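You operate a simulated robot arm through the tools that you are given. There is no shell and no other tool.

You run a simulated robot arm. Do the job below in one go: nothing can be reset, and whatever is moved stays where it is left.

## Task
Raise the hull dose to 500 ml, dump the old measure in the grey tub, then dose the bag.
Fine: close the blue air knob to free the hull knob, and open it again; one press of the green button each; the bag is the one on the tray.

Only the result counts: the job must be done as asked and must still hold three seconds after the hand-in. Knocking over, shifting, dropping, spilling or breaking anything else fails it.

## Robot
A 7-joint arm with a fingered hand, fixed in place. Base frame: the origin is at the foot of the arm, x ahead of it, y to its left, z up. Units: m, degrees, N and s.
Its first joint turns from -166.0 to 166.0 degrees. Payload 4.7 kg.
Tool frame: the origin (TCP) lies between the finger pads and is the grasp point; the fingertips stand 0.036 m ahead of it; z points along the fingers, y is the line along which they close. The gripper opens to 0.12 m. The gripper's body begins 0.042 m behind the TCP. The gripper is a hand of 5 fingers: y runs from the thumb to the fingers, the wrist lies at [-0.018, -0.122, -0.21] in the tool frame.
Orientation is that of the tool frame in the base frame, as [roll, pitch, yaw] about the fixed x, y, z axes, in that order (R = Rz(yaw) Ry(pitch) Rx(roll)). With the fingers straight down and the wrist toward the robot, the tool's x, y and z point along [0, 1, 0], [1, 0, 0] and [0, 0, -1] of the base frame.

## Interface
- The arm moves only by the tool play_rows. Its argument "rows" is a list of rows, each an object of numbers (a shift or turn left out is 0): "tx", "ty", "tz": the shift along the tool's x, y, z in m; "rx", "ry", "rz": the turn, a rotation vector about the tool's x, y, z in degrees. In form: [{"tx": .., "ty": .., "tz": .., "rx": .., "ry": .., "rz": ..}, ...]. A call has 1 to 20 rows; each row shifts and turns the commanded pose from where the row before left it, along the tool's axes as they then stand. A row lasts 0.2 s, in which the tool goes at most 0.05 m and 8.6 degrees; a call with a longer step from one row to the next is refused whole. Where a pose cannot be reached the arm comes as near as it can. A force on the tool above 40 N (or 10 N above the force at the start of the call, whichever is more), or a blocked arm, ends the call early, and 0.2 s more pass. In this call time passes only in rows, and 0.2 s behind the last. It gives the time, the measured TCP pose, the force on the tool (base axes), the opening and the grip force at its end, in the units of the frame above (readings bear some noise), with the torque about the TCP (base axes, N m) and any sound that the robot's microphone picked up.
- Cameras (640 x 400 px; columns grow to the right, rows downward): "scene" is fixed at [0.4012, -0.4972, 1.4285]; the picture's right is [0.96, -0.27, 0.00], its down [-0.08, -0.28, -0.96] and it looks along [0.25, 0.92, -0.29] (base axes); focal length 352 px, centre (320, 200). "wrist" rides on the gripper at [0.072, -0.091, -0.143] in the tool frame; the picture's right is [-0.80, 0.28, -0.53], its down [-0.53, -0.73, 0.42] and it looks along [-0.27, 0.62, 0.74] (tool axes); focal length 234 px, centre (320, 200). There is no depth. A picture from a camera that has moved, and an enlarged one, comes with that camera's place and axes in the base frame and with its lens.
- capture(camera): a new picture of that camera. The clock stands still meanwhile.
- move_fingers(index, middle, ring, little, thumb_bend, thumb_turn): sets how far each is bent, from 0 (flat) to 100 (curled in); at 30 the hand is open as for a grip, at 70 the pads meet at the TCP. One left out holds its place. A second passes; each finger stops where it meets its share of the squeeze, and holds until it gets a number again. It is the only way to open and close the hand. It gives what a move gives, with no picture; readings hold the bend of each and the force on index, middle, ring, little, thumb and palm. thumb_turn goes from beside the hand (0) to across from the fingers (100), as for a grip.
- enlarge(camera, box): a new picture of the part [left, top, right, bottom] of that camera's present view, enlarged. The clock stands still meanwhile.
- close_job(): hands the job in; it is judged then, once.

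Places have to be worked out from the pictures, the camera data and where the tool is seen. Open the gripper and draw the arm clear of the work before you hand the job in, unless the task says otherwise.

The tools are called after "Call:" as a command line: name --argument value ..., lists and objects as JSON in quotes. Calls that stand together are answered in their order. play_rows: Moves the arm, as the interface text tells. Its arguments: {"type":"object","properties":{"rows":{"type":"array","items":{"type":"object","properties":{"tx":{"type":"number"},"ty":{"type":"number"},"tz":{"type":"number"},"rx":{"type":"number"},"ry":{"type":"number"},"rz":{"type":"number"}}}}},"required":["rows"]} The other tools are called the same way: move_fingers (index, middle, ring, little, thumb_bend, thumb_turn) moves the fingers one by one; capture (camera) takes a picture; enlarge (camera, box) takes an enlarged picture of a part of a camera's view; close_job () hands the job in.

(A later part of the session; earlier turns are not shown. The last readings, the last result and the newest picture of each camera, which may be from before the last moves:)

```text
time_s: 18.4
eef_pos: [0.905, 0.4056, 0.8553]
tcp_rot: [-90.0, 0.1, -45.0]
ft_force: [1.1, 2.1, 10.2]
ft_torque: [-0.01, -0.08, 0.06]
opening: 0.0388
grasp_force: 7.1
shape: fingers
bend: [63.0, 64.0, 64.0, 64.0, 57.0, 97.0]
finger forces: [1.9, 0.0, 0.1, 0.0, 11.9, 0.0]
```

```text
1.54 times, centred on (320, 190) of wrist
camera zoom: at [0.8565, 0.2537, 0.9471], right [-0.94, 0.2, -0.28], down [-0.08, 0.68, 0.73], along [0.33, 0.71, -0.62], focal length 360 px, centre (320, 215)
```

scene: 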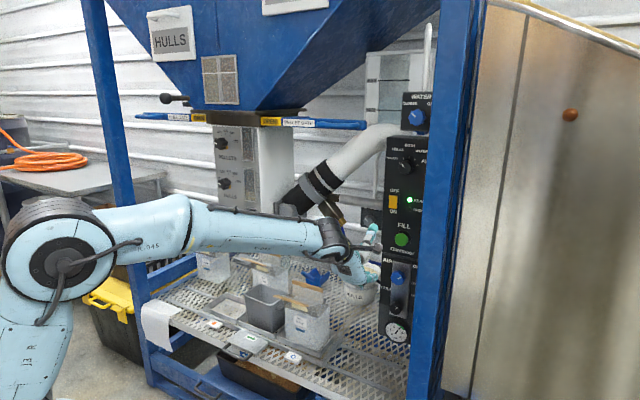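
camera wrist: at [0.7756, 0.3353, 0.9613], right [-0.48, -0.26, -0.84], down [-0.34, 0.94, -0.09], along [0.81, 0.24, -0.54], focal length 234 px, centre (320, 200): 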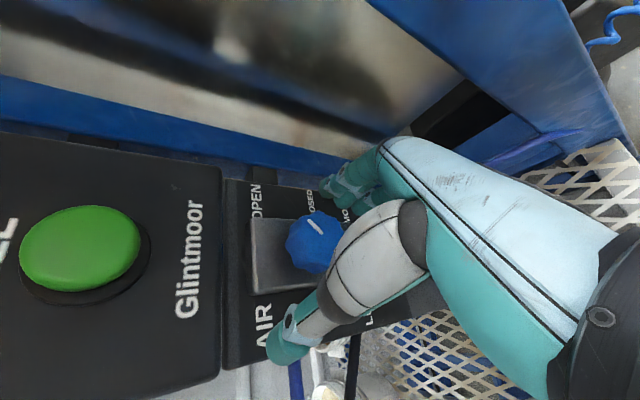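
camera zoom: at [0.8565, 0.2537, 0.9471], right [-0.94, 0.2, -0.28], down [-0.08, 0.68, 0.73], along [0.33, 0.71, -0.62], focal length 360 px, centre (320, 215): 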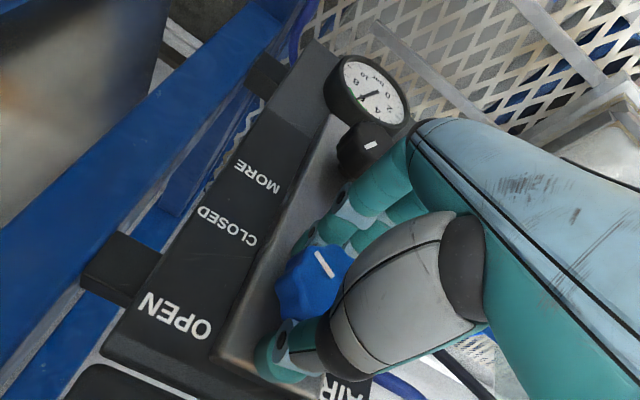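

The mark is now near 120° from vertical, yet the gauge still reads 6 bar. I turn another 10° to see if it reaches a stop or clicks.

Call:
play_rows --rows '[{"rz": 5}, {"rz": 5}]'

Call:
enlarge --camera "wrist" --box '[200, 60, 400, 280]'

Call:
enlarge --camera "scene" --box '[365, 235, 445, 350]'

```text
time_s: 19.1
eef_pos: [0.9004, 0.4138, 0.8617]
tcp_rot: [-89.7, 9.5, -44.4]
ft_force: [-61.8, 34.6, 9.0]
ft_torque: [-3.78, -5.75, -13.51]
opening: 0.0376
grasp_force: 6.3
shape: fingers
bend: [61.0, 64.0, 64.0, 64.0, 59.0, 96.0]
finger forces: [3.1, 0.1, 0.0, 0.0, 8.6, 0.0]
stopped in row 2: the force on the tool passed its limit at 108 N (the readings are from after the stop); the commanded pose is now the measured one
```

```text
1.82 times, centred on (300, 170) of wrist
camera zoom: at [0.8626, 0.2503, 0.9381], right [-0.97, 0.21, -0.14], down [0.01, 0.58, 0.81], along [0.26, 0.79, -0.56], focal length 426 px, centre (356, 254)
```

zoom: 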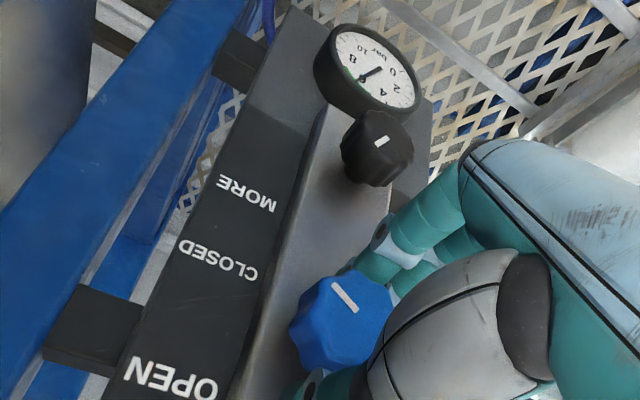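

```text
3.48 times, centred on (405, 292) of scene
camera zoom: at [0.4012, -0.4972, 1.4285], right [0.96, -0.27, 0.0], down [-0.08, -0.28, -0.96], along [0.25, 0.92, -0.29], focal length 1225 px, centre (24, -122)
```

zoom: 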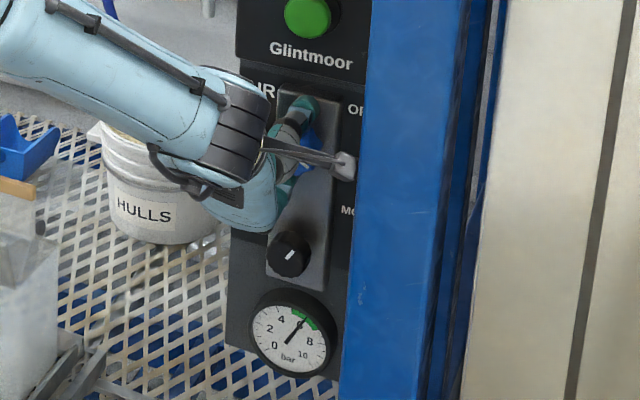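

The camera stalk touched the blue post (force stop), so I must not roll beyond wrist-above here. I release the knob, leaving it where it is, before backing the hand off.

Call:
move_fingers --index 45 --middle 45 --ring 45 --little 45 --thumb_bend 45

```text
time_s: 19.4
eef_pos: [0.8985, 0.4146, 0.8606]
tcp_rot: [-89.7, 9.6, -43.9]
ft_force: [-67.7, 48.0, 7.8]
ft_torque: [-5.8, -5.68, -14.3]
opening: 0.0777
grasp_force: 0.1
shape: fingers
bend: [45.0, 45.0, 45.0, 45.0, 45.0, 97.0]
finger forces: [0.0, 0.1, 0.1, 0.0, 0.0, 0.0]
stopped: the force on the tool passed its limit at 84 N (the readings are from after the stop); the commanded pose is now the measured one
```

The knob is free. I turn the hand back and shift left, away from the post.

Call:
play_rows --rows '[{"tx": -0.006, "rz": -6}, {"tx": -0.003, "rz": -7}]'

Call:
enlarge --camera "wrist" --box '[200, 60, 400, 280]'

```text
time_s: 20.0
eef_pos: [0.8969, 0.4145, 0.8603]
tcp_rot: [-89.8, -3.4, -44.5]
ft_force: [0.1, -0.5, -0.2]
ft_torque: [0.01, 0.01, 0.03]
opening: 0.0778
grasp_force: 0.0
shape: fingers
bend: [45.0, 45.0, 45.0, 45.0, 45.0, 98.0]
finger forces: [0.0, 0.0, 0.0, 0.1, 0.1, 0.1]
```

```text
1.82 times, centred on (300, 170) of wrist
camera zoom: at [0.8453, 0.2653, 0.9547], right [-0.93, 0.18, -0.33], down [-0.11, 0.7, 0.7], along [0.36, 0.69, -0.63], focal length 426 px, centre (356, 254)
```

zoom: 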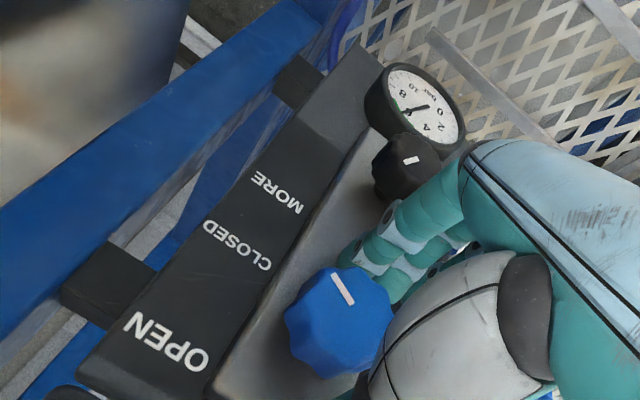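

Measured from the pinch balance, the knob axis lies near u≈0.355, z≈0.859. I retreat, curl the ring and little fingers out of the way of the regulator knob, and prepare a second grip.

Call:
play_rows --rows '[{"tz": -0.04}, {"tz": -0.04}]'

Call:
move_fingers --index 45 --middle 45 --ring 100 --little 100 --thumb_bend 45

Call:
play_rows --rows '[{"tx": 0.0136, "ty": 0.001}, {"rz": -8.1}, {"rz": -8.1}, {"rz": -8.1}, {"rz": -8.1}, {"rz": -8.1}, {"rz": -8.1}, {"rz": -8.0}]'

Call:
capture --camera "wrist"

Call:
enlarge --camera "scene" --box '[350, 220, 440, 330]'

```text
time_s: 20.6
eef_pos: [0.8406, 0.357, 0.8598]
tcp_rot: [-89.8, -3.3, -44.5]
ft_force: [-0.6, -0.9, -0.8]
ft_torque: [0.03, -0.03, 0.0]
opening: 0.0777
grasp_force: 0.1
shape: fingers
bend: [45.0, 45.0, 45.0, 45.0, 45.0, 98.0]
finger forces: [0.1, 0.1, 0.0, 0.0, 0.1, 0.0]
```

```text
time_s: 21.6
eef_pos: [0.8398, 0.3573, 0.8605]
tcp_rot: [-89.8, -3.2, -44.5]
ft_force: [0.5, 0.6, -0.2]
ft_torque: [-0.04, 0.03, -0.05]
opening: 0.0777
grasp_force: 0.2
shape: fingers
bend: [45.0, 45.0, 100.0, 100.0, 45.0, 98.0]
finger forces: [0.0, 0.1, 0.2, 0.0, 0.0, 0.0]
```

```text
time_s: 23.4
eef_pos: [0.8522, 0.3492, 0.8605]
tcp_rot: [-89.4, -60.2, -45.0]
ft_force: [0.6, 0.5, 0.5]
ft_torque: [-0.02, 0.0, -0.01]
opening: 0.0779
grasp_force: 0.1
shape: fingers
bend: [45.0, 45.0, 100.0, 100.0, 45.0, 98.0]
finger forces: [0.1, 0.0, 0.1, 0.0, 0.0, 0.0]
```

```text
taken
camera wrist: at [0.7211, 0.276, 0.9682], right [-0.48, -0.26, -0.84], down [-0.34, 0.93, -0.09], along [0.81, 0.24, -0.54], focal length 234 px, centre (320, 200)
```

wrist: 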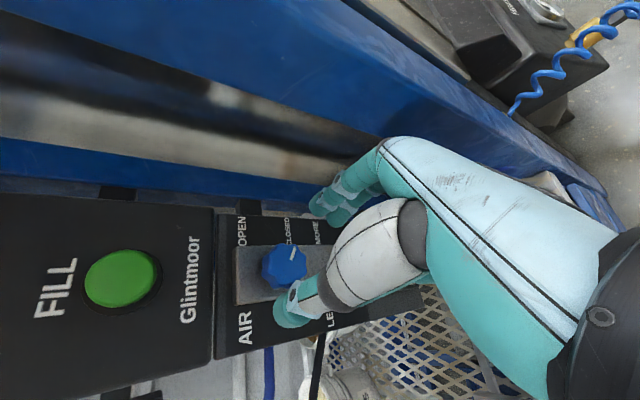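

```text
3.64 times, centred on (395, 275) of scene
camera zoom: at [0.4012, -0.4972, 1.4285], right [0.96, -0.27, 0.0], down [-0.08, -0.28, -0.96], along [0.25, 0.92, -0.29], focal length 1280 px, centre (47, -73)
```

zoom: 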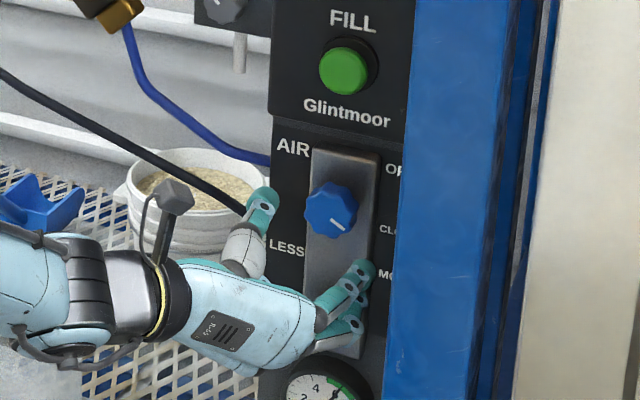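

The mark is at roughly 124° and alignment is good, with the knob now between index and middle. I advance again and grip.

Call:
play_rows --rows '[{"tz": 0.03}, {"tz": 0.03}, {"tz": 0.018}]'

Call:
move_fingers --index 66 --middle 66 --thumb_bend 66

Call:
enlarge --camera "scene" --box '[370, 235, 430, 310]'

```text
time_s: 24.2
eef_pos: [0.9061, 0.4045, 0.8601]
tcp_rot: [-89.4, -59.9, -45.0]
ft_force: [-1.0, -0.1, 0.9]
ft_torque: [-0.02, 0.01, -0.05]
opening: 0.0778
grasp_force: 0.0
shape: fingers
bend: [45.0, 45.0, 100.0, 100.0, 45.0, 98.0]
finger forces: [0.0, 0.1, 0.0, 0.0, 0.1, 0.0]
```

```text
time_s: 25.2
eef_pos: [0.9048, 0.4034, 0.8604]
tcp_rot: [-89.4, -59.9, -45.1]
ft_force: [3.2, 5.1, 0.3]
ft_torque: [0.01, -0.01, 0.02]
opening: 0.0373
grasp_force: 9.0
shape: fingers
bend: [59.0, 65.0, 100.0, 100.0, 60.0, 97.0]
finger forces: [6.8, 1.7, 0.0, 0.0, 9.0, 0.0]
```

```text
5.33 times, centred on (400, 272) of scene
camera zoom: at [0.4012, -0.4972, 1.4285], right [0.96, -0.27, 0.0], down [-0.08, -0.28, -0.96], along [0.25, 0.92, -0.29], focal length 1878 px, centre (-107, -187)
```

zoom: 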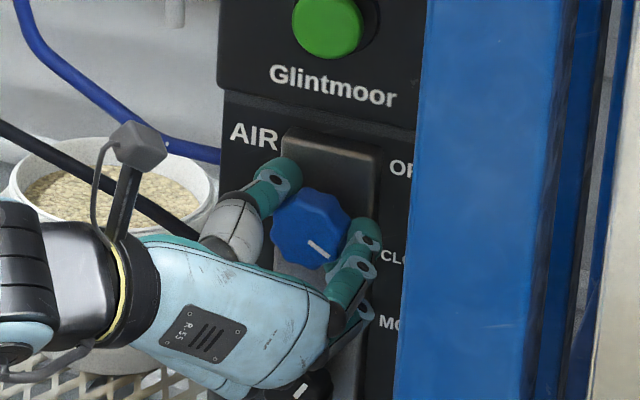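

The grip is now well balanced (index 6.8, middle 1.7, thumb 9 N). I turn clockwise in small steps to look for the closed stop.

Call:
play_rows --rows '[{"rz": 5}, {"rz": 5}, {"rz": 5}, {"rz": 5}]'

Call:
enlarge --camera "scene" --box '[365, 235, 445, 350]'

Call:
enlarge --camera "wrist" --box '[220, 160, 420, 380]'

```text
time_s: 26.2
eef_pos: [0.9062, 0.4039, 0.8598]
tcp_rot: [-89.6, -39.9, -44.7]
ft_force: [-0.5, 2.6, 2.6]
ft_torque: [-0.03, -0.12, 0.03]
opening: 0.0372
grasp_force: 9.0
shape: fingers
bend: [60.0, 65.0, 100.0, 100.0, 60.0, 98.0]
finger forces: [5.9, 1.4, 0.0, 0.0, 10.7, 0.1]
```

```text
3.48 times, centred on (405, 292) of scene
camera zoom: at [0.4012, -0.4972, 1.4285], right [0.96, -0.27, 0.0], down [-0.08, -0.28, -0.96], along [0.25, 0.92, -0.29], focal length 1225 px, centre (24, -122)
```

zoom: 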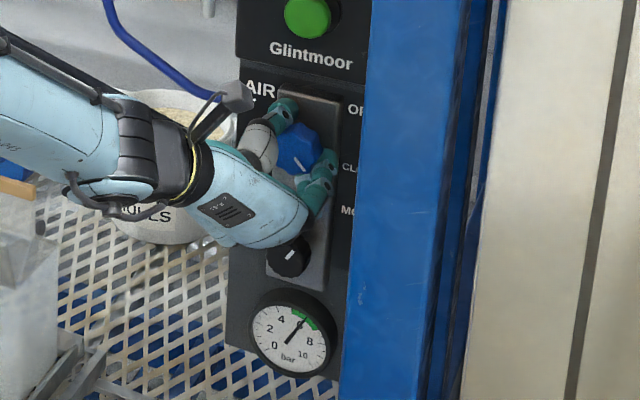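

```text
1.82 times, centred on (320, 270) of wrist
camera zoom: at [0.8043, 0.3028, 0.9759], right [-0.68, -0.06, -0.73], down [-0.33, 0.92, 0.22], along [0.66, 0.39, -0.64], focal length 426 px, centre (320, 73)
```

zoom: 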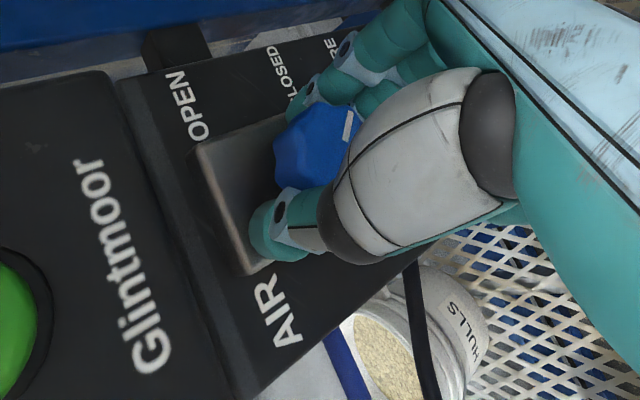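

Still turning freely with about 0.12 N·m. I continue in 4° steps.

Call:
play_rows --rows '[{"rz": 4}, {"rz": 4}, {"rz": 4}]'

Call:
enlarge --camera "scene" --box '[365, 235, 445, 350]'

Call:
enlarge --camera "wrist" --box '[220, 160, 420, 380]'

```text
time_s: 27.0
eef_pos: [0.9058, 0.403, 0.8615]
tcp_rot: [-89.7, -27.8, -44.7]
ft_force: [4.1, 1.8, 3.6]
ft_torque: [-0.21, -0.35, -0.04]
opening: 0.0376
grasp_force: 11.1
shape: fingers
bend: [60.0, 64.0, 100.0, 100.0, 59.0, 100.0]
finger forces: [9.7, 2.1, 0.0, 0.1, 10.5, 0.0]
```

```text
3.48 times, centred on (405, 292) of scene
camera zoom: at [0.4012, -0.4972, 1.4285], right [0.96, -0.27, 0.0], down [-0.08, -0.28, -0.96], along [0.25, 0.92, -0.29], focal length 1225 px, centre (24, -122)
```

zoom: 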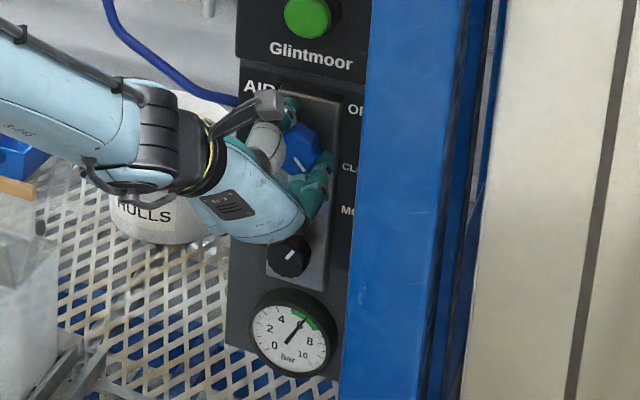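

```text
1.82 times, centred on (320, 270) of wrist
camera zoom: at [0.8215, 0.2857, 0.9751], right [-0.78, 0.04, -0.63], down [-0.28, 0.87, 0.4], along [0.56, 0.49, -0.67], focal length 426 px, centre (320, 73)
```

zoom: 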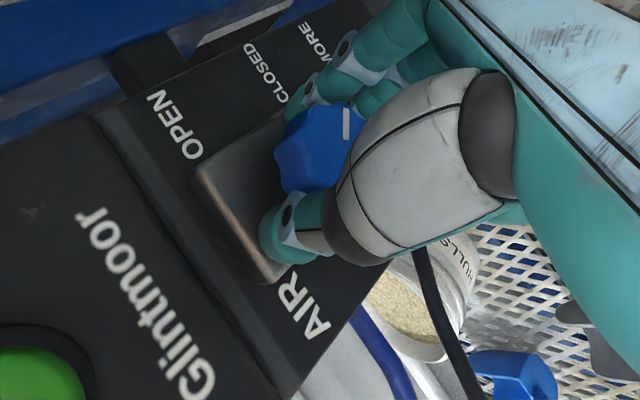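

The torque jumped to about 0.4 N·m, so the knob is at its closed stop after roughly 90°. I release it, and check the hull knob's yellow lock in the scene view.

Call:
move_fingers --index 45 --middle 45 --thumb_bend 45

Call:
play_rows --rows '[{"tz": -0.04}, {"tz": -0.04}, {"tz": -0.04}]'

Call:
enlarge --camera "scene" --box '[205, 120, 285, 220]'

Call:
enlarge --camera "scene" --box '[365, 180, 445, 350]'

Call:
capture --camera "wrist"

```text
time_s: 28.0
eef_pos: [0.9062, 0.4051, 0.8613]
tcp_rot: [-89.7, -27.9, -44.8]
ft_force: [-0.1, 0.3, -0.1]
ft_torque: [0.01, -0.02, -0.03]
opening: 0.0775
grasp_force: 0.0
shape: fingers
bend: [45.0, 45.0, 100.0, 100.0, 45.0, 98.0]
finger forces: [0.0, 0.0, 0.0, 0.0, 0.1, 0.0]
```

```text
time_s: 28.8
eef_pos: [0.8223, 0.3181, 0.8575]
tcp_rot: [-89.8, -27.8, -44.6]
ft_force: [-0.1, -0.2, -0.6]
ft_torque: [0.03, -0.03, -0.02]
opening: 0.0776
grasp_force: 0.1
shape: fingers
bend: [45.0, 45.0, 100.0, 100.0, 45.0, 98.0]
finger forces: [0.1, 0.0, 0.0, 0.0, 0.0, 0.0]
```

```text
4.00 times, centred on (245, 170) of scene
camera zoom: at [0.4012, -0.4972, 1.4285], right [0.96, -0.27, 0.0], down [-0.08, -0.28, -0.96], along [0.25, 0.92, -0.29], focal length 1409 px, centre (620, 320)
```

zoom: 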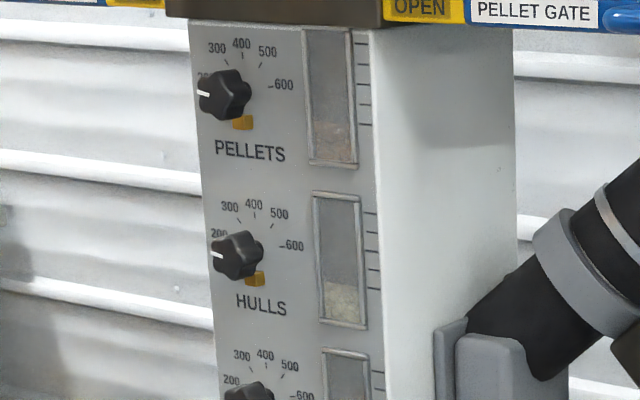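

```text
2.35 times, centred on (405, 265) of scene
camera zoom: at [0.4012, -0.4972, 1.4285], right [0.96, -0.27, 0.0], down [-0.08, -0.28, -0.96], along [0.25, 0.92, -0.29], focal length 829 px, centre (120, 47)
```

zoom: 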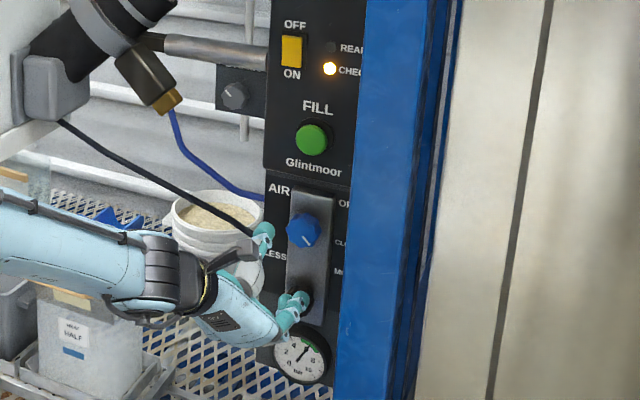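

```text
taken
camera wrist: at [0.7373, 0.201, 0.9717], right [-0.78, 0.03, -0.62], down [-0.28, 0.87, 0.4], along [0.56, 0.49, -0.67], focal length 234 px, centre (320, 200)
```

wrist: 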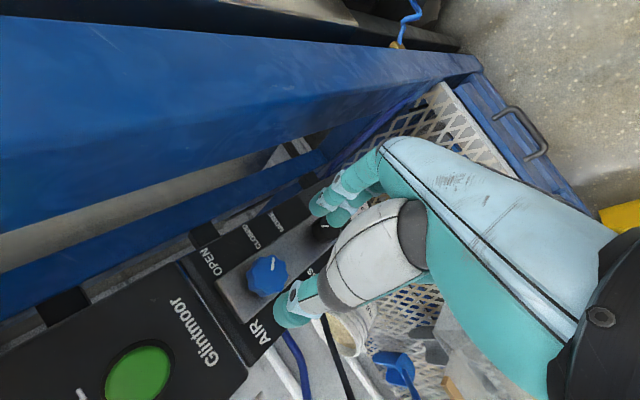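

With air closed, both yellow locks have dropped away from the PELLETS and HULLS knobs and the CHECK lamp is on, so the hull knob is free. I retreat and travel over to the hull knob at about u=-0.208, z=1.138.

Call:
play_rows --rows '[{"tz": -0.045}, {"tz": -0.045}, {"tz": -0.045}, {"tz": -0.045}, {"rz": 7}, {"rz": 7}, {"rz": 7}, {"rz": 6.8}]'

Call:
play_rows --rows '[{"tx": -0.04, "ty": -0.02}, {"tx": -0.04, "ty": -0.02}, {"tx": -0.04, "ty": -0.02}, {"tx": -0.04, "ty": -0.02}, {"tx": -0.04, "ty": -0.02}, {"tx": -0.04, "ty": -0.02}, {"tx": -0.04, "ty": -0.02}, {"tx": -0.04, "ty": -0.02}, {"tx": -0.04, "ty": -0.02}, {"tx": -0.04, "ty": -0.02}, {"tx": -0.04, "ty": -0.02}, {"tx": -0.04, "ty": -0.02}, {"tx": -0.04, "ty": -0.02}, {"tx": -0.04, "ty": -0.02}]'

Call:
capture --camera "wrist"

Call:
capture --camera "scene"

```text
time_s: 30.6
eef_pos: [0.6954, 0.1901, 0.858]
tcp_rot: [-89.8, 0.0, -44.6]
ft_force: [-0.5, -0.6, -0.9]
ft_torque: [0.01, -0.04, -0.03]
opening: 0.0779
grasp_force: 0.0
shape: fingers
bend: [45.0, 45.0, 100.0, 100.0, 45.0, 98.0]
finger forces: [0.0, 0.0, 0.0, 0.0, 0.0, 0.1]
```

```text
time_s: 33.6
eef_pos: [0.2929, 0.5835, 1.1373]
tcp_rot: [-89.8, -0.1, -44.5]
ft_force: [0.3, -0.5, 1.0]
ft_torque: [-0.05, 0.04, -0.02]
opening: 0.0779
grasp_force: 0.1
shape: fingers
bend: [45.0, 45.0, 100.0, 100.0, 45.0, 98.0]
finger forces: [0.1, 0.0, 0.0, 0.0, 0.0, 0.0]
```

```text
taken
camera wrist: at [0.2451, 0.4307, 1.2289], right [-0.94, 0.19, -0.28], down [-0.08, 0.67, 0.73], along [0.33, 0.71, -0.62], focal length 234 px, centre (320, 200)
```

wrist: 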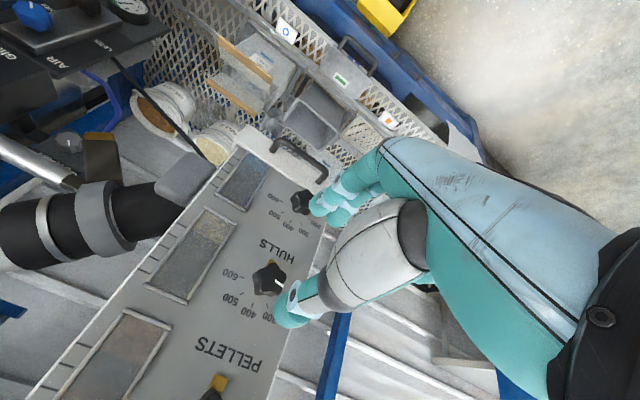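

```text
taken
```

scene: 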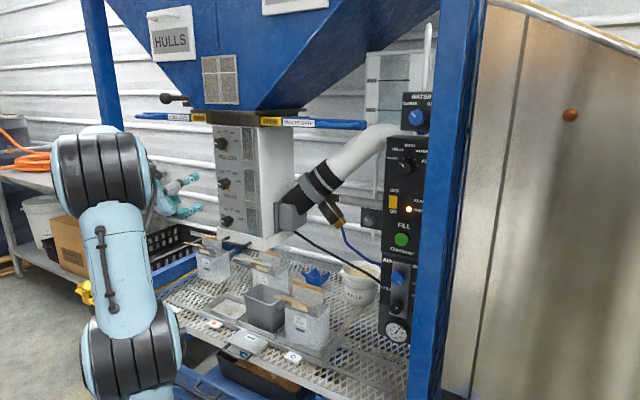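

The hand is lined up in front of the HULLS knob. I enlarge the wrist view to check the centring.

Call:
enlarge --camera "wrist" --box '[200, 210, 360, 320]'

Call:
enlarge --camera "scene" --box '[140, 130, 260, 250]'

```text
3.64 times, centred on (280, 265) of wrist
camera zoom: at [0.2451, 0.4307, 1.2289], right [-0.94, 0.19, -0.28], down [-0.08, 0.67, 0.73], along [0.33, 0.71, -0.62], focal length 852 px, centre (466, -36)
```

zoom: 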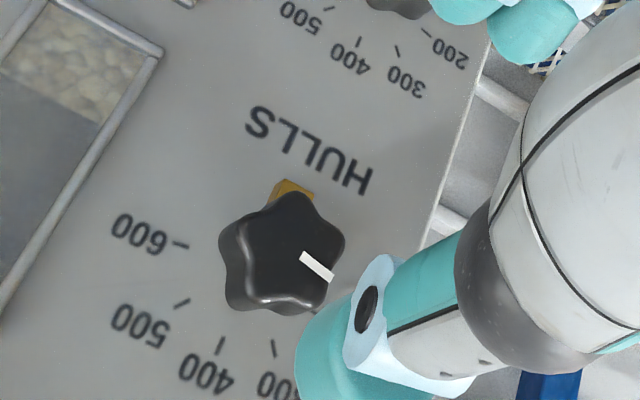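

```text
3.33 times, centred on (200, 190) of scene
camera zoom: at [0.4012, -0.4972, 1.4285], right [0.96, -0.27, 0.0], down [-0.08, -0.28, -0.96], along [0.25, 0.92, -0.29], focal length 1174 px, centre (720, 233)
```

zoom: 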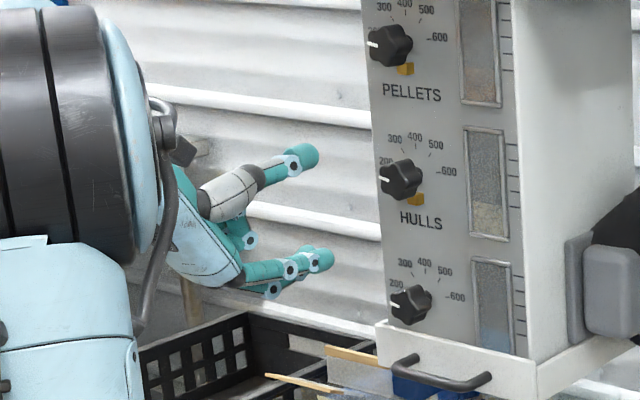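

Triangulation puts the HULLS knob face at u≈-0.2155, d≈0.78, z≈1.134. I correct the offset, roll the hand to -67° and check reach and alignment before advancing.

Call:
play_rows --rows '[{"tx": -0.0069, "ty": -0.0041, "ry": 0.5}, {"rz": -8.375}, {"rz": -8.375}, {"rz": -8.375}, {"rz": -8.375}, {"rz": -8.375}, {"rz": -8.375}, {"rz": -8.375}, {"rz": -8.375}]'

Call:
capture --camera "wrist"

Call:
enlarge --camera "scene" --box '[140, 130, 260, 250]'

```text
time_s: 35.6
eef_pos: [0.2907, 0.5872, 1.1417]
tcp_rot: [-89.5, -67.4, -45.6]
ft_force: [-0.9, -0.3, 0.8]
ft_torque: [-0.02, -0.01, 0.02]
opening: 0.0779
grasp_force: 0.0
shape: fingers
bend: [45.0, 45.0, 100.0, 100.0, 45.0, 98.0]
finger forces: [0.0, 0.0, 0.0, 0.0, 0.0, 0.0]
```

```text
taken
camera wrist: at [0.1498, 0.5256, 1.2433], right [-0.41, -0.33, -0.85], down [-0.32, 0.92, -0.21], along [0.86, 0.19, -0.48], focal length 234 px, centre (320, 200)
```

wrist: 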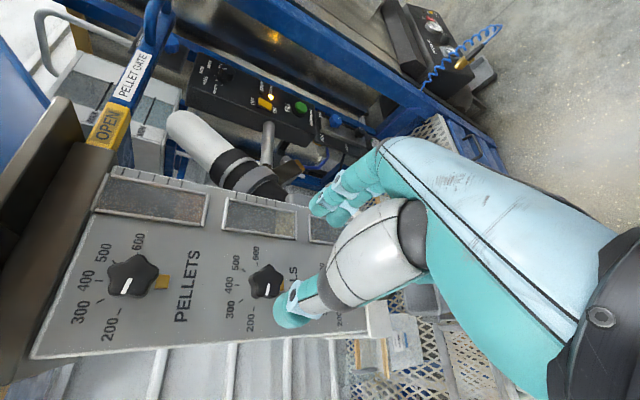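

```text
3.33 times, centred on (200, 190) of scene
camera zoom: at [0.4012, -0.4972, 1.4285], right [0.96, -0.27, 0.0], down [-0.08, -0.28, -0.96], along [0.25, 0.92, -0.29], focal length 1174 px, centre (720, 233)
```

zoom: 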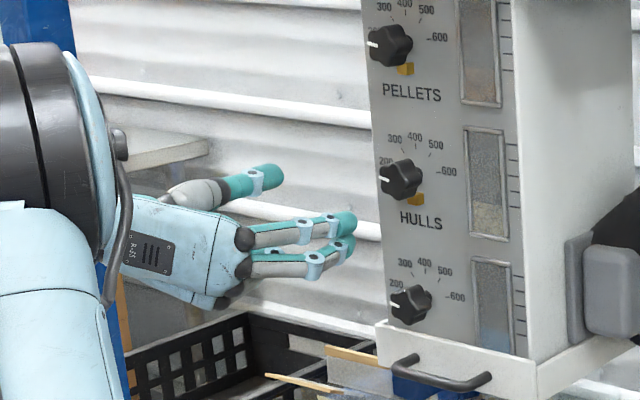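

The predicted knob position agrees with the picture within 2 pixels. I apply the small correction and advance so the fingertips flank the knob.

Call:
play_rows --rows '[{"tx": -0.0014, "ty": -0.0023, "rx": 0.55, "ry": -0.23}, {"tz": 0.04}, {"tz": 0.04}, {"tz": 0.03}, {"tz": 0.015}, {"tz": 0.012}]'

Call:
capture --camera "wrist"

Call:
enlarge --camera "scene" --box '[180, 140, 260, 230]'

```text
time_s: 37.0
eef_pos: [0.3848, 0.687, 1.1426]
tcp_rot: [-89.6, -67.2, -44.9]
ft_force: [-2.5, -2.3, -1.1]
ft_torque: [-0.06, 0.07, -0.1]
opening: 0.0776
grasp_force: 2.1
shape: fingers
bend: [45.0, 45.0, 100.0, 100.0, 45.0, 98.0]
finger forces: [0.1, 3.2, 0.0, 0.1, 0.0, 0.0]
```

```text
taken
camera wrist: at [0.2453, 0.6244, 1.2435], right [-0.4, -0.33, -0.85], down [-0.33, 0.92, -0.2], along [0.85, 0.2, -0.48], focal length 234 px, centre (320, 200)
```

wrist: 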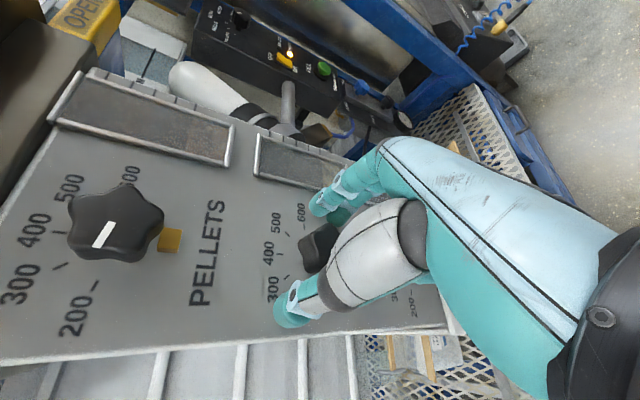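

```text
4.44 times, centred on (220, 185) of scene
camera zoom: at [0.4012, -0.4972, 1.4285], right [0.96, -0.27, 0.0], down [-0.08, -0.28, -0.96], along [0.25, 0.92, -0.29], focal length 1565 px, centre (764, 267)
```

zoom: 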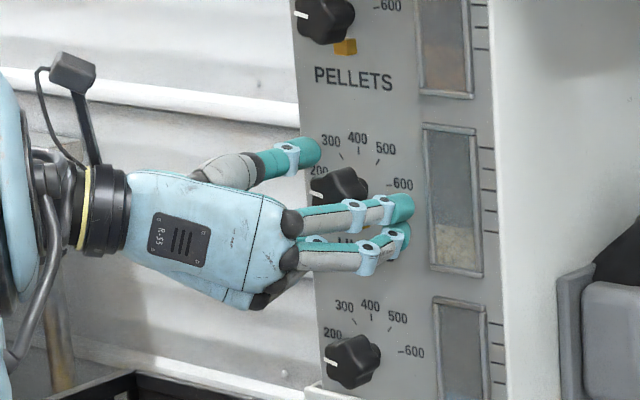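

The middle fingertip just touches the panel (3 N), so I back off 6 mm and then close the pinch on the knob.

Call:
play_rows --rows '[{"tz": -0.006}]'

Call:
move_fingers --index 67 --middle 67 --thumb_bend 67

Call:
enlarge --camera "wrist" --box '[220, 160, 420, 380]'

Call:
enlarge --camera "scene" --box '[190, 140, 270, 230]'

```text
time_s: 37.4
eef_pos: [0.382, 0.6834, 1.1423]
tcp_rot: [-89.4, -67.2, -45.2]
ft_force: [0.5, -1.2, 0.7]
ft_torque: [0.03, 0.03, 0.01]
opening: 0.0778
grasp_force: 0.1
shape: fingers
bend: [45.0, 45.0, 100.0, 100.0, 45.0, 98.0]
finger forces: [0.1, 0.1, 0.0, 0.0, 0.1, 0.0]
```

```text
time_s: 38.4
eef_pos: [0.3822, 0.6827, 1.1414]
tcp_rot: [-89.3, -67.2, -45.1]
ft_force: [3.4, -6.5, -5.9]
ft_torque: [-0.2, 0.08, -0.22]
opening: 0.0348
grasp_force: 10.7
shape: fingers
bend: [60.0, 61.0, 100.0, 100.0, 61.0, 97.0]
finger forces: [5.7, 9.0, 0.0, 0.1, 7.0, 0.0]
```

```text
1.82 times, centred on (320, 270) of wrist
camera zoom: at [0.2419, 0.6199, 1.243], right [-0.4, -0.33, -0.85], down [-0.33, 0.92, -0.2], along [0.85, 0.2, -0.48], focal length 426 px, centre (320, 73)
```

zoom: 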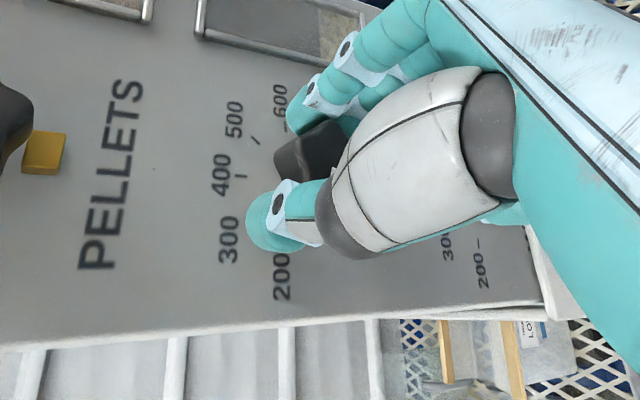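

```text
4.44 times, centred on (230, 185) of scene
camera zoom: at [0.4012, -0.4972, 1.4285], right [0.96, -0.27, 0.0], down [-0.08, -0.28, -0.96], along [0.25, 0.92, -0.29], focal length 1565 px, centre (720, 267)
```

zoom: 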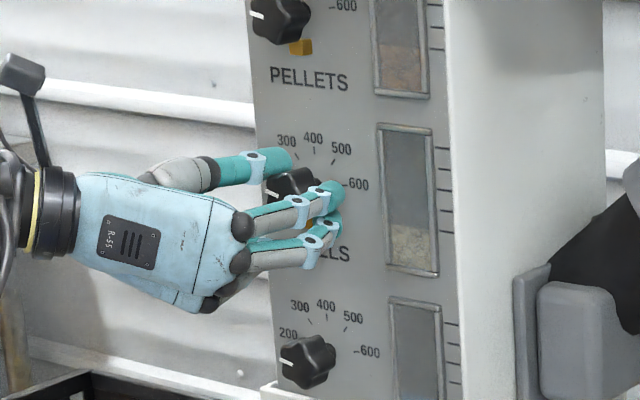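

All three digits grip evenly (5.7, 9, 7 N). I turn clockwise, adding a small sideways shift so the hand pivots about the knob axis rather than the TCP.

Call:
play_rows --rows '[{"rz": 5, "ty": 0.0007}, {"rz": 5, "ty": 0.0007}, {"rz": 5, "ty": 0.0007}, {"rz": 5, "ty": 0.0007}]'

Call:
enlarge --camera "wrist" --box '[220, 160, 420, 380]'

Call:
enlarge --camera "scene" --box '[190, 140, 270, 230]'

```text
time_s: 39.4
eef_pos: [0.3822, 0.6825, 1.1402]
tcp_rot: [-89.7, -47.1, -44.6]
ft_force: [3.8, -0.6, -5.1]
ft_torque: [-0.15, 0.16, -0.06]
opening: 0.0345
grasp_force: 10.3
shape: fingers
bend: [60.0, 61.0, 100.0, 100.0, 61.0, 97.0]
finger forces: [5.6, 7.8, 0.1, 0.0, 7.0, 0.1]
```

```text
1.82 times, centred on (320, 270) of wrist
camera zoom: at [0.2699, 0.5915, 1.2548], right [-0.61, -0.13, -0.78], down [-0.34, 0.93, 0.11], along [0.71, 0.34, -0.61], focal length 426 px, centre (320, 73)
```

zoom: 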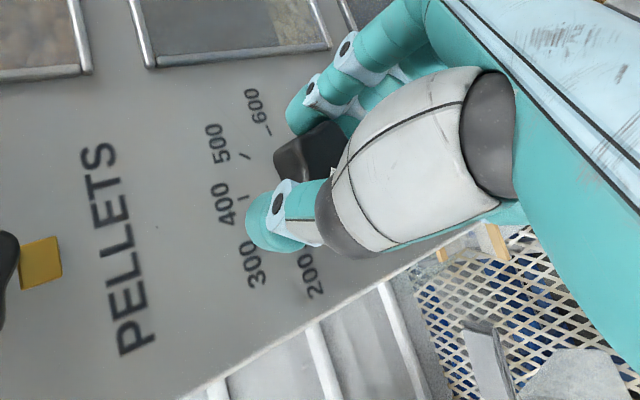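

```text
4.44 times, centred on (230, 185) of scene
camera zoom: at [0.4012, -0.4972, 1.4285], right [0.96, -0.27, 0.0], down [-0.08, -0.28, -0.96], along [0.25, 0.92, -0.29], focal length 1565 px, centre (720, 267)
```

zoom: 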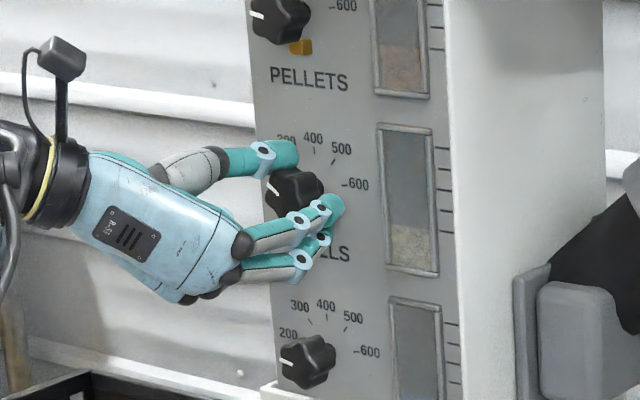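

The knob follows: its mark has swung up by about 20°. I continue turning.

Call:
play_rows --rows '[{"rz": 6, "ty": 0.0008}, {"rz": 6, "ty": 0.0008}, {"rz": 6, "ty": 0.0008}, {"rz": 6, "ty": 0.0008}, {"rz": 6, "ty": 0.0008}, {"rz": 6, "ty": 0.0008}, {"rz": 6, "ty": 0.0008}, {"rz": 6, "ty": 0.0008}]'

Call:
enlarge --camera "wrist" --box '[200, 160, 400, 380]'

Call:
enlarge --camera "scene" --box '[190, 140, 270, 230]'

```text
time_s: 41.2
eef_pos: [0.3839, 0.6811, 1.1354]
tcp_rot: [-89.8, 0.8, -44.5]
ft_force: [-2.1, 6.8, -1.0]
ft_torque: [-0.03, -0.01, 0.15]
opening: 0.0339
grasp_force: 9.2
shape: fingers
bend: [62.0, 62.0, 100.0, 100.0, 60.0, 97.0]
finger forces: [3.9, 6.5, 0.0, 0.0, 8.5, 0.0]
```

```text
1.82 times, centred on (300, 270) of wrist
camera zoom: at [0.3366, 0.5255, 1.2244], right [-0.94, 0.19, -0.27], down [-0.08, 0.66, 0.74], along [0.32, 0.72, -0.61], focal length 426 px, centre (356, 73)
```

zoom: 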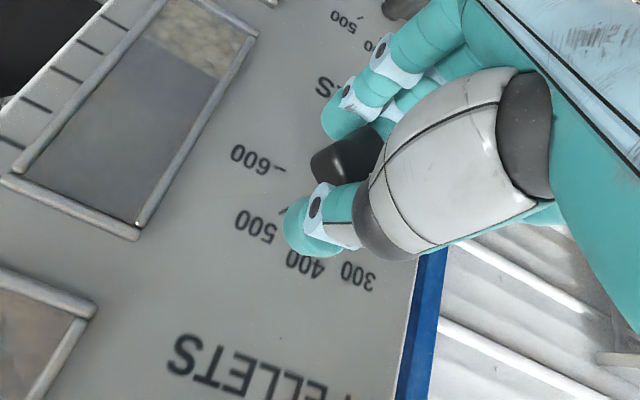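

```text
4.44 times, centred on (230, 185) of scene
camera zoom: at [0.4012, -0.4972, 1.4285], right [0.96, -0.27, 0.0], down [-0.08, -0.28, -0.96], along [0.25, 0.92, -0.29], focal length 1565 px, centre (720, 267)
```

zoom: 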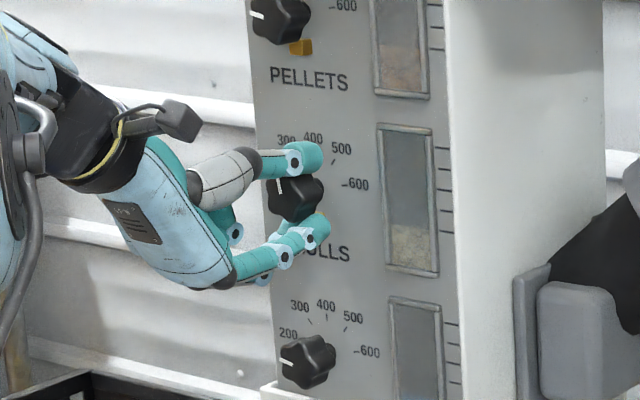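

About 68° of hand rotation so far. I zoom in on the knob's mark and ticks to see where it stands.

Call:
enlarge --camera "scene" --box '[210, 160, 250, 190]'

```text
13.33 times, centred on (230, 175) of scene
camera zoom: at [0.4012, -0.4972, 1.4285], right [0.96, -0.27, 0.0], down [-0.08, -0.28, -0.96], along [0.25, 0.92, -0.29], focal length 4695 px, centre (1520, 533)
```

zoom: 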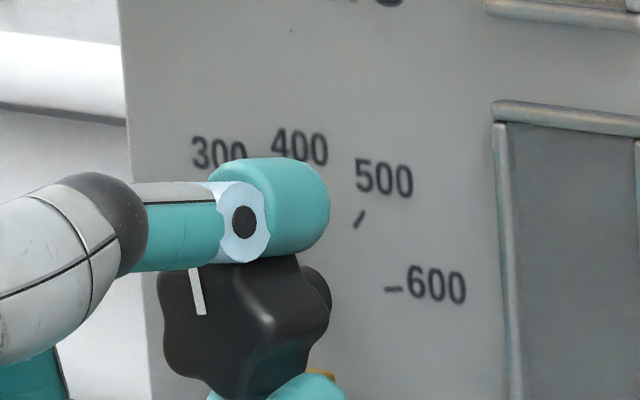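

Reading the ticks, the scale is 40° per 100 ml (200 at -80°, 500 at +40°), and the mark stands at about -11°. I turn another 46°, then fine-tune.

Call:
play_rows --rows '[{"rz": 6, "ty": 0.0008}, {"rz": 6, "ty": 0.0008}, {"rz": 6, "ty": 0.0008}, {"rz": 6, "ty": 0.0008}, {"rz": 6, "ty": 0.0008}, {"rz": 6, "ty": 0.0008}, {"rz": 5, "ty": 0.0007}, {"rz": 5, "ty": 0.0007}]'

Call:
enlarge --camera "scene" --box '[210, 160, 250, 190]'

Call:
enlarge --camera "wrist" --box '[180, 140, 400, 380]'

```text
time_s: 43.0
eef_pos: [0.3818, 0.682, 1.1279]
tcp_rot: [-89.7, 46.9, -44.4]
ft_force: [-0.8, 5.0, 2.0]
ft_torque: [0.03, -0.07, 0.12]
opening: 0.0297
grasp_force: 7.3
shape: fingers
bend: [63.0, 62.0, 100.0, 100.0, 61.0, 97.0]
finger forces: [2.7, 6.9, 0.0, 0.0, 5.8, 0.1]
```

```text
13.33 times, centred on (230, 175) of scene
camera zoom: at [0.4012, -0.4972, 1.4285], right [0.96, -0.27, 0.0], down [-0.08, -0.28, -0.96], along [0.25, 0.92, -0.29], focal length 4695 px, centre (1520, 533)
```

zoom: 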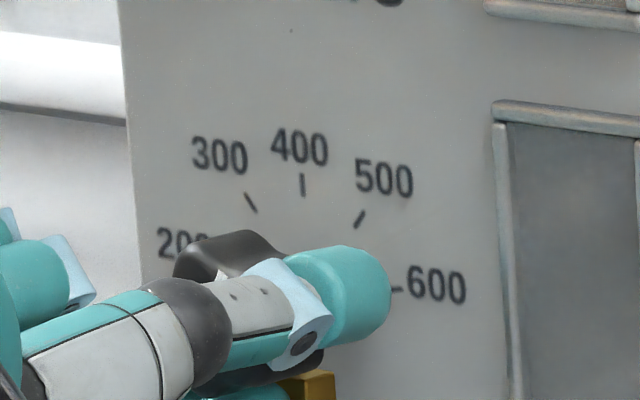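

```text
1.67 times, centred on (290, 260) of wrist
camera zoom: at [0.3657, 0.497, 1.1376], right [-0.91, 0.15, 0.39], down [0.42, 0.18, 0.89], along [0.06, 0.97, -0.23], focal length 390 px, centre (370, 100)
```

zoom: 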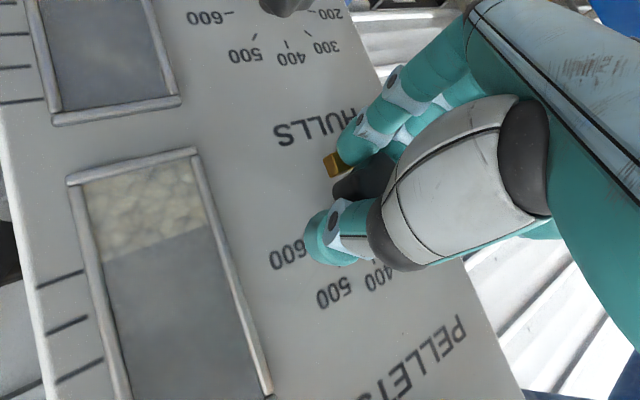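

The mark is now hidden by the thumb; by hand rotation it should be near +34°. I add 6° more, then release and look.

Call:
play_rows --rows '[{"rz": 3, "ty": 0.0004}, {"rz": 3, "ty": 0.0004}]'

Call:
move_fingers --index 45 --middle 45 --thumb_bend 45

Call:
enlarge --camera "scene" --box '[210, 160, 250, 190]'

Call:
enlarge --camera "wrist" --box '[180, 140, 400, 380]'

```text
time_s: 43.6
eef_pos: [0.3817, 0.6818, 1.1282]
tcp_rot: [-89.6, 52.8, -44.2]
ft_force: [-2.3, 5.7, 1.4]
ft_torque: [-0.02, -0.07, 0.18]
opening: 0.0297
grasp_force: 8.3
shape: fingers
bend: [63.0, 62.0, 100.0, 100.0, 61.0, 97.0]
finger forces: [3.0, 7.2, 0.1, 0.0, 5.6, 0.1]
```

```text
time_s: 44.6
eef_pos: [0.3813, 0.6816, 1.1289]
tcp_rot: [-89.6, 52.7, -44.1]
ft_force: [0.6, -0.3, 0.5]
ft_torque: [0.02, 0.01, 0.05]
opening: 0.0776
grasp_force: 0.0
shape: fingers
bend: [45.0, 45.0, 100.0, 100.0, 45.0, 97.0]
finger forces: [0.0, 0.0, 0.0, 0.1, 0.0, 0.0]
```

```text
13.33 times, centred on (230, 175) of scene
camera zoom: at [0.4012, -0.4972, 1.4285], right [0.96, -0.27, 0.0], down [-0.08, -0.28, -0.96], along [0.25, 0.92, -0.29], focal length 4695 px, centre (1520, 533)
```

zoom: 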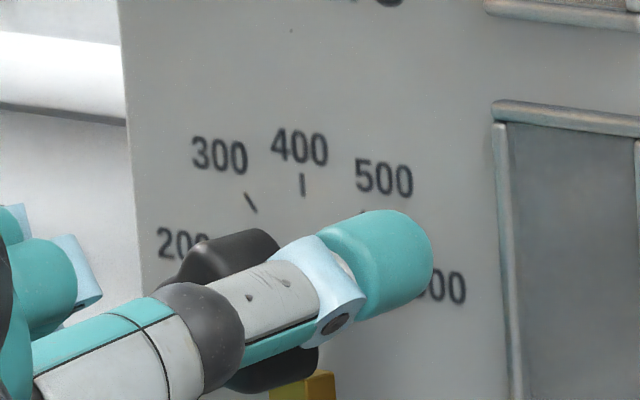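

```text
1.67 times, centred on (290, 260) of wrist
camera zoom: at [0.3656, 0.497, 1.1252], right [-0.87, 0.12, 0.47], down [0.48, 0.12, 0.87], along [0.05, 0.99, -0.16], focal length 390 px, centre (370, 100)
```

zoom: 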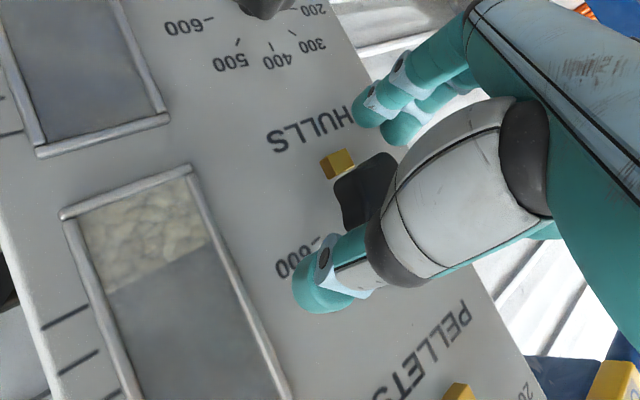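

Released. I draw the hand straight back to see the mark.

Call:
play_rows --rows '[{"tz": -0.04}, {"tz": -0.045}, {"tz": -0.045}]'

Call:
enlarge --camera "scene" --box '[210, 160, 250, 190]'

Call:
capture --camera "wrist"

```text
time_s: 45.4
eef_pos: [0.2906, 0.5887, 1.1276]
tcp_rot: [-89.8, 52.8, -44.3]
ft_force: [0.0, -0.7, -0.9]
ft_torque: [0.05, -0.03, -0.02]
opening: 0.0776
grasp_force: 0.1
shape: fingers
bend: [45.0, 45.0, 100.0, 100.0, 45.0, 97.0]
finger forces: [0.1, 0.0, 0.1, 0.1, 0.0, 0.0]
```

```text
13.33 times, centred on (230, 175) of scene
camera zoom: at [0.4012, -0.4972, 1.4285], right [0.96, -0.27, 0.0], down [-0.08, -0.28, -0.96], along [0.25, 0.92, -0.29], focal length 4695 px, centre (1520, 533)
```

zoom: 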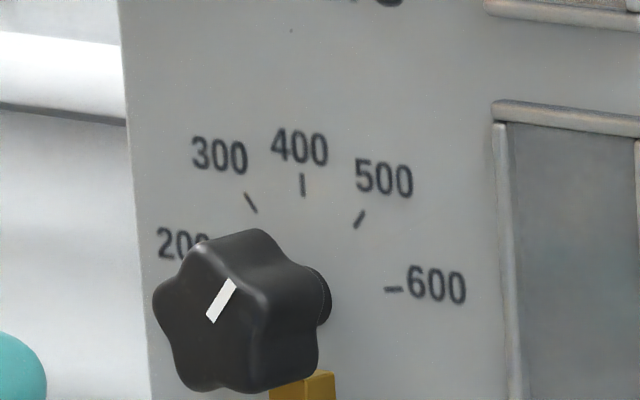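

```text
taken
camera wrist: at [0.2752, 0.4028, 1.1234], right [-0.87, 0.12, 0.47], down [0.48, 0.12, 0.87], along [0.05, 0.99, -0.16], focal length 234 px, centre (320, 200)
```

wrist: 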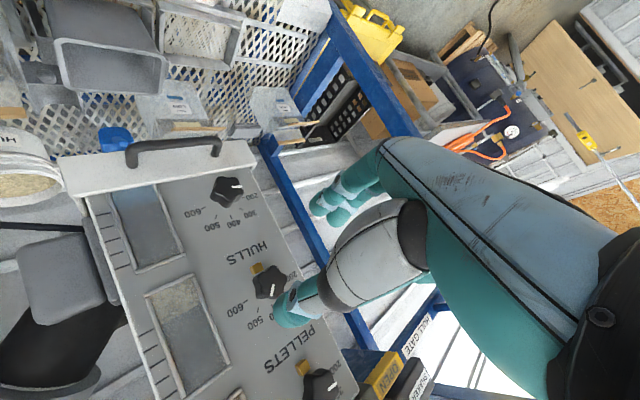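

I measure the mark against the 500 tick more closely, from both cameras.

Call:
enlarge --camera "scene" --box '[214, 167, 238, 185]'

Call:
enlarge --camera "wrist" --box '[210, 240, 320, 330]'

Call:
enlarge --camera "scene" --box '[214, 130, 246, 154]'

```text
16.00 times, centred on (226, 176) of scene
camera zoom: at [0.4012, -0.4972, 1.4285], right [0.96, -0.27, 0.0], down [-0.08, -0.28, -0.96], along [0.25, 0.92, -0.29], focal length 5634 px, centre (1824, 584)
```

zoom: 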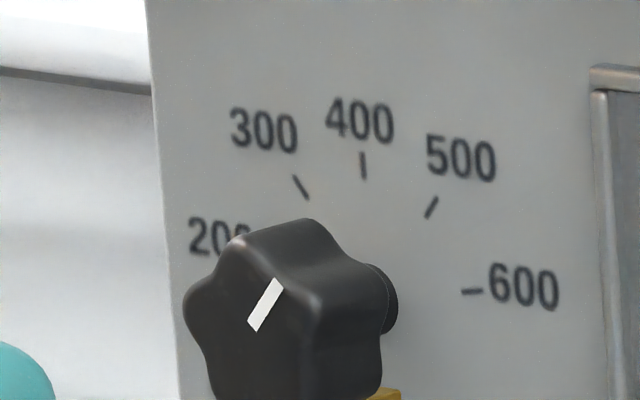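

```text
4.44 times, centred on (265, 285) of wrist
camera zoom: at [0.2752, 0.4028, 1.1234], right [-0.87, 0.12, 0.47], down [0.48, 0.12, 0.87], along [0.05, 0.99, -0.16], focal length 1041 px, centre (564, -178)
```

zoom: 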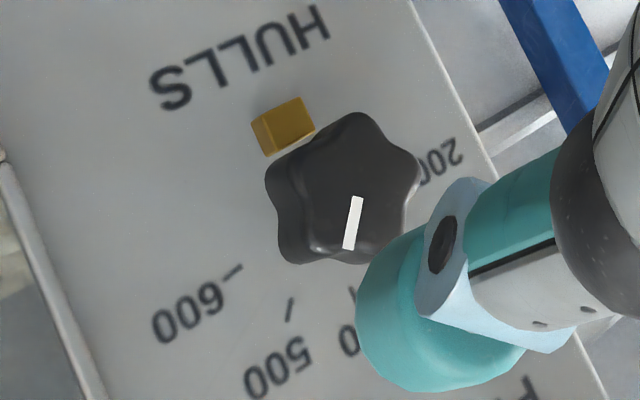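

```text
16.00 times, centred on (230, 142) of scene
camera zoom: at [0.4012, -0.4972, 1.4285], right [0.96, -0.27, 0.0], down [-0.08, -0.28, -0.96], along [0.25, 0.92, -0.29], focal length 5634 px, centre (1760, 1128)
```

zoom: 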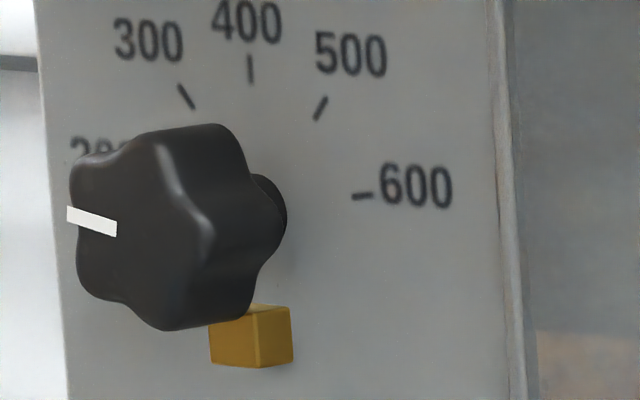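

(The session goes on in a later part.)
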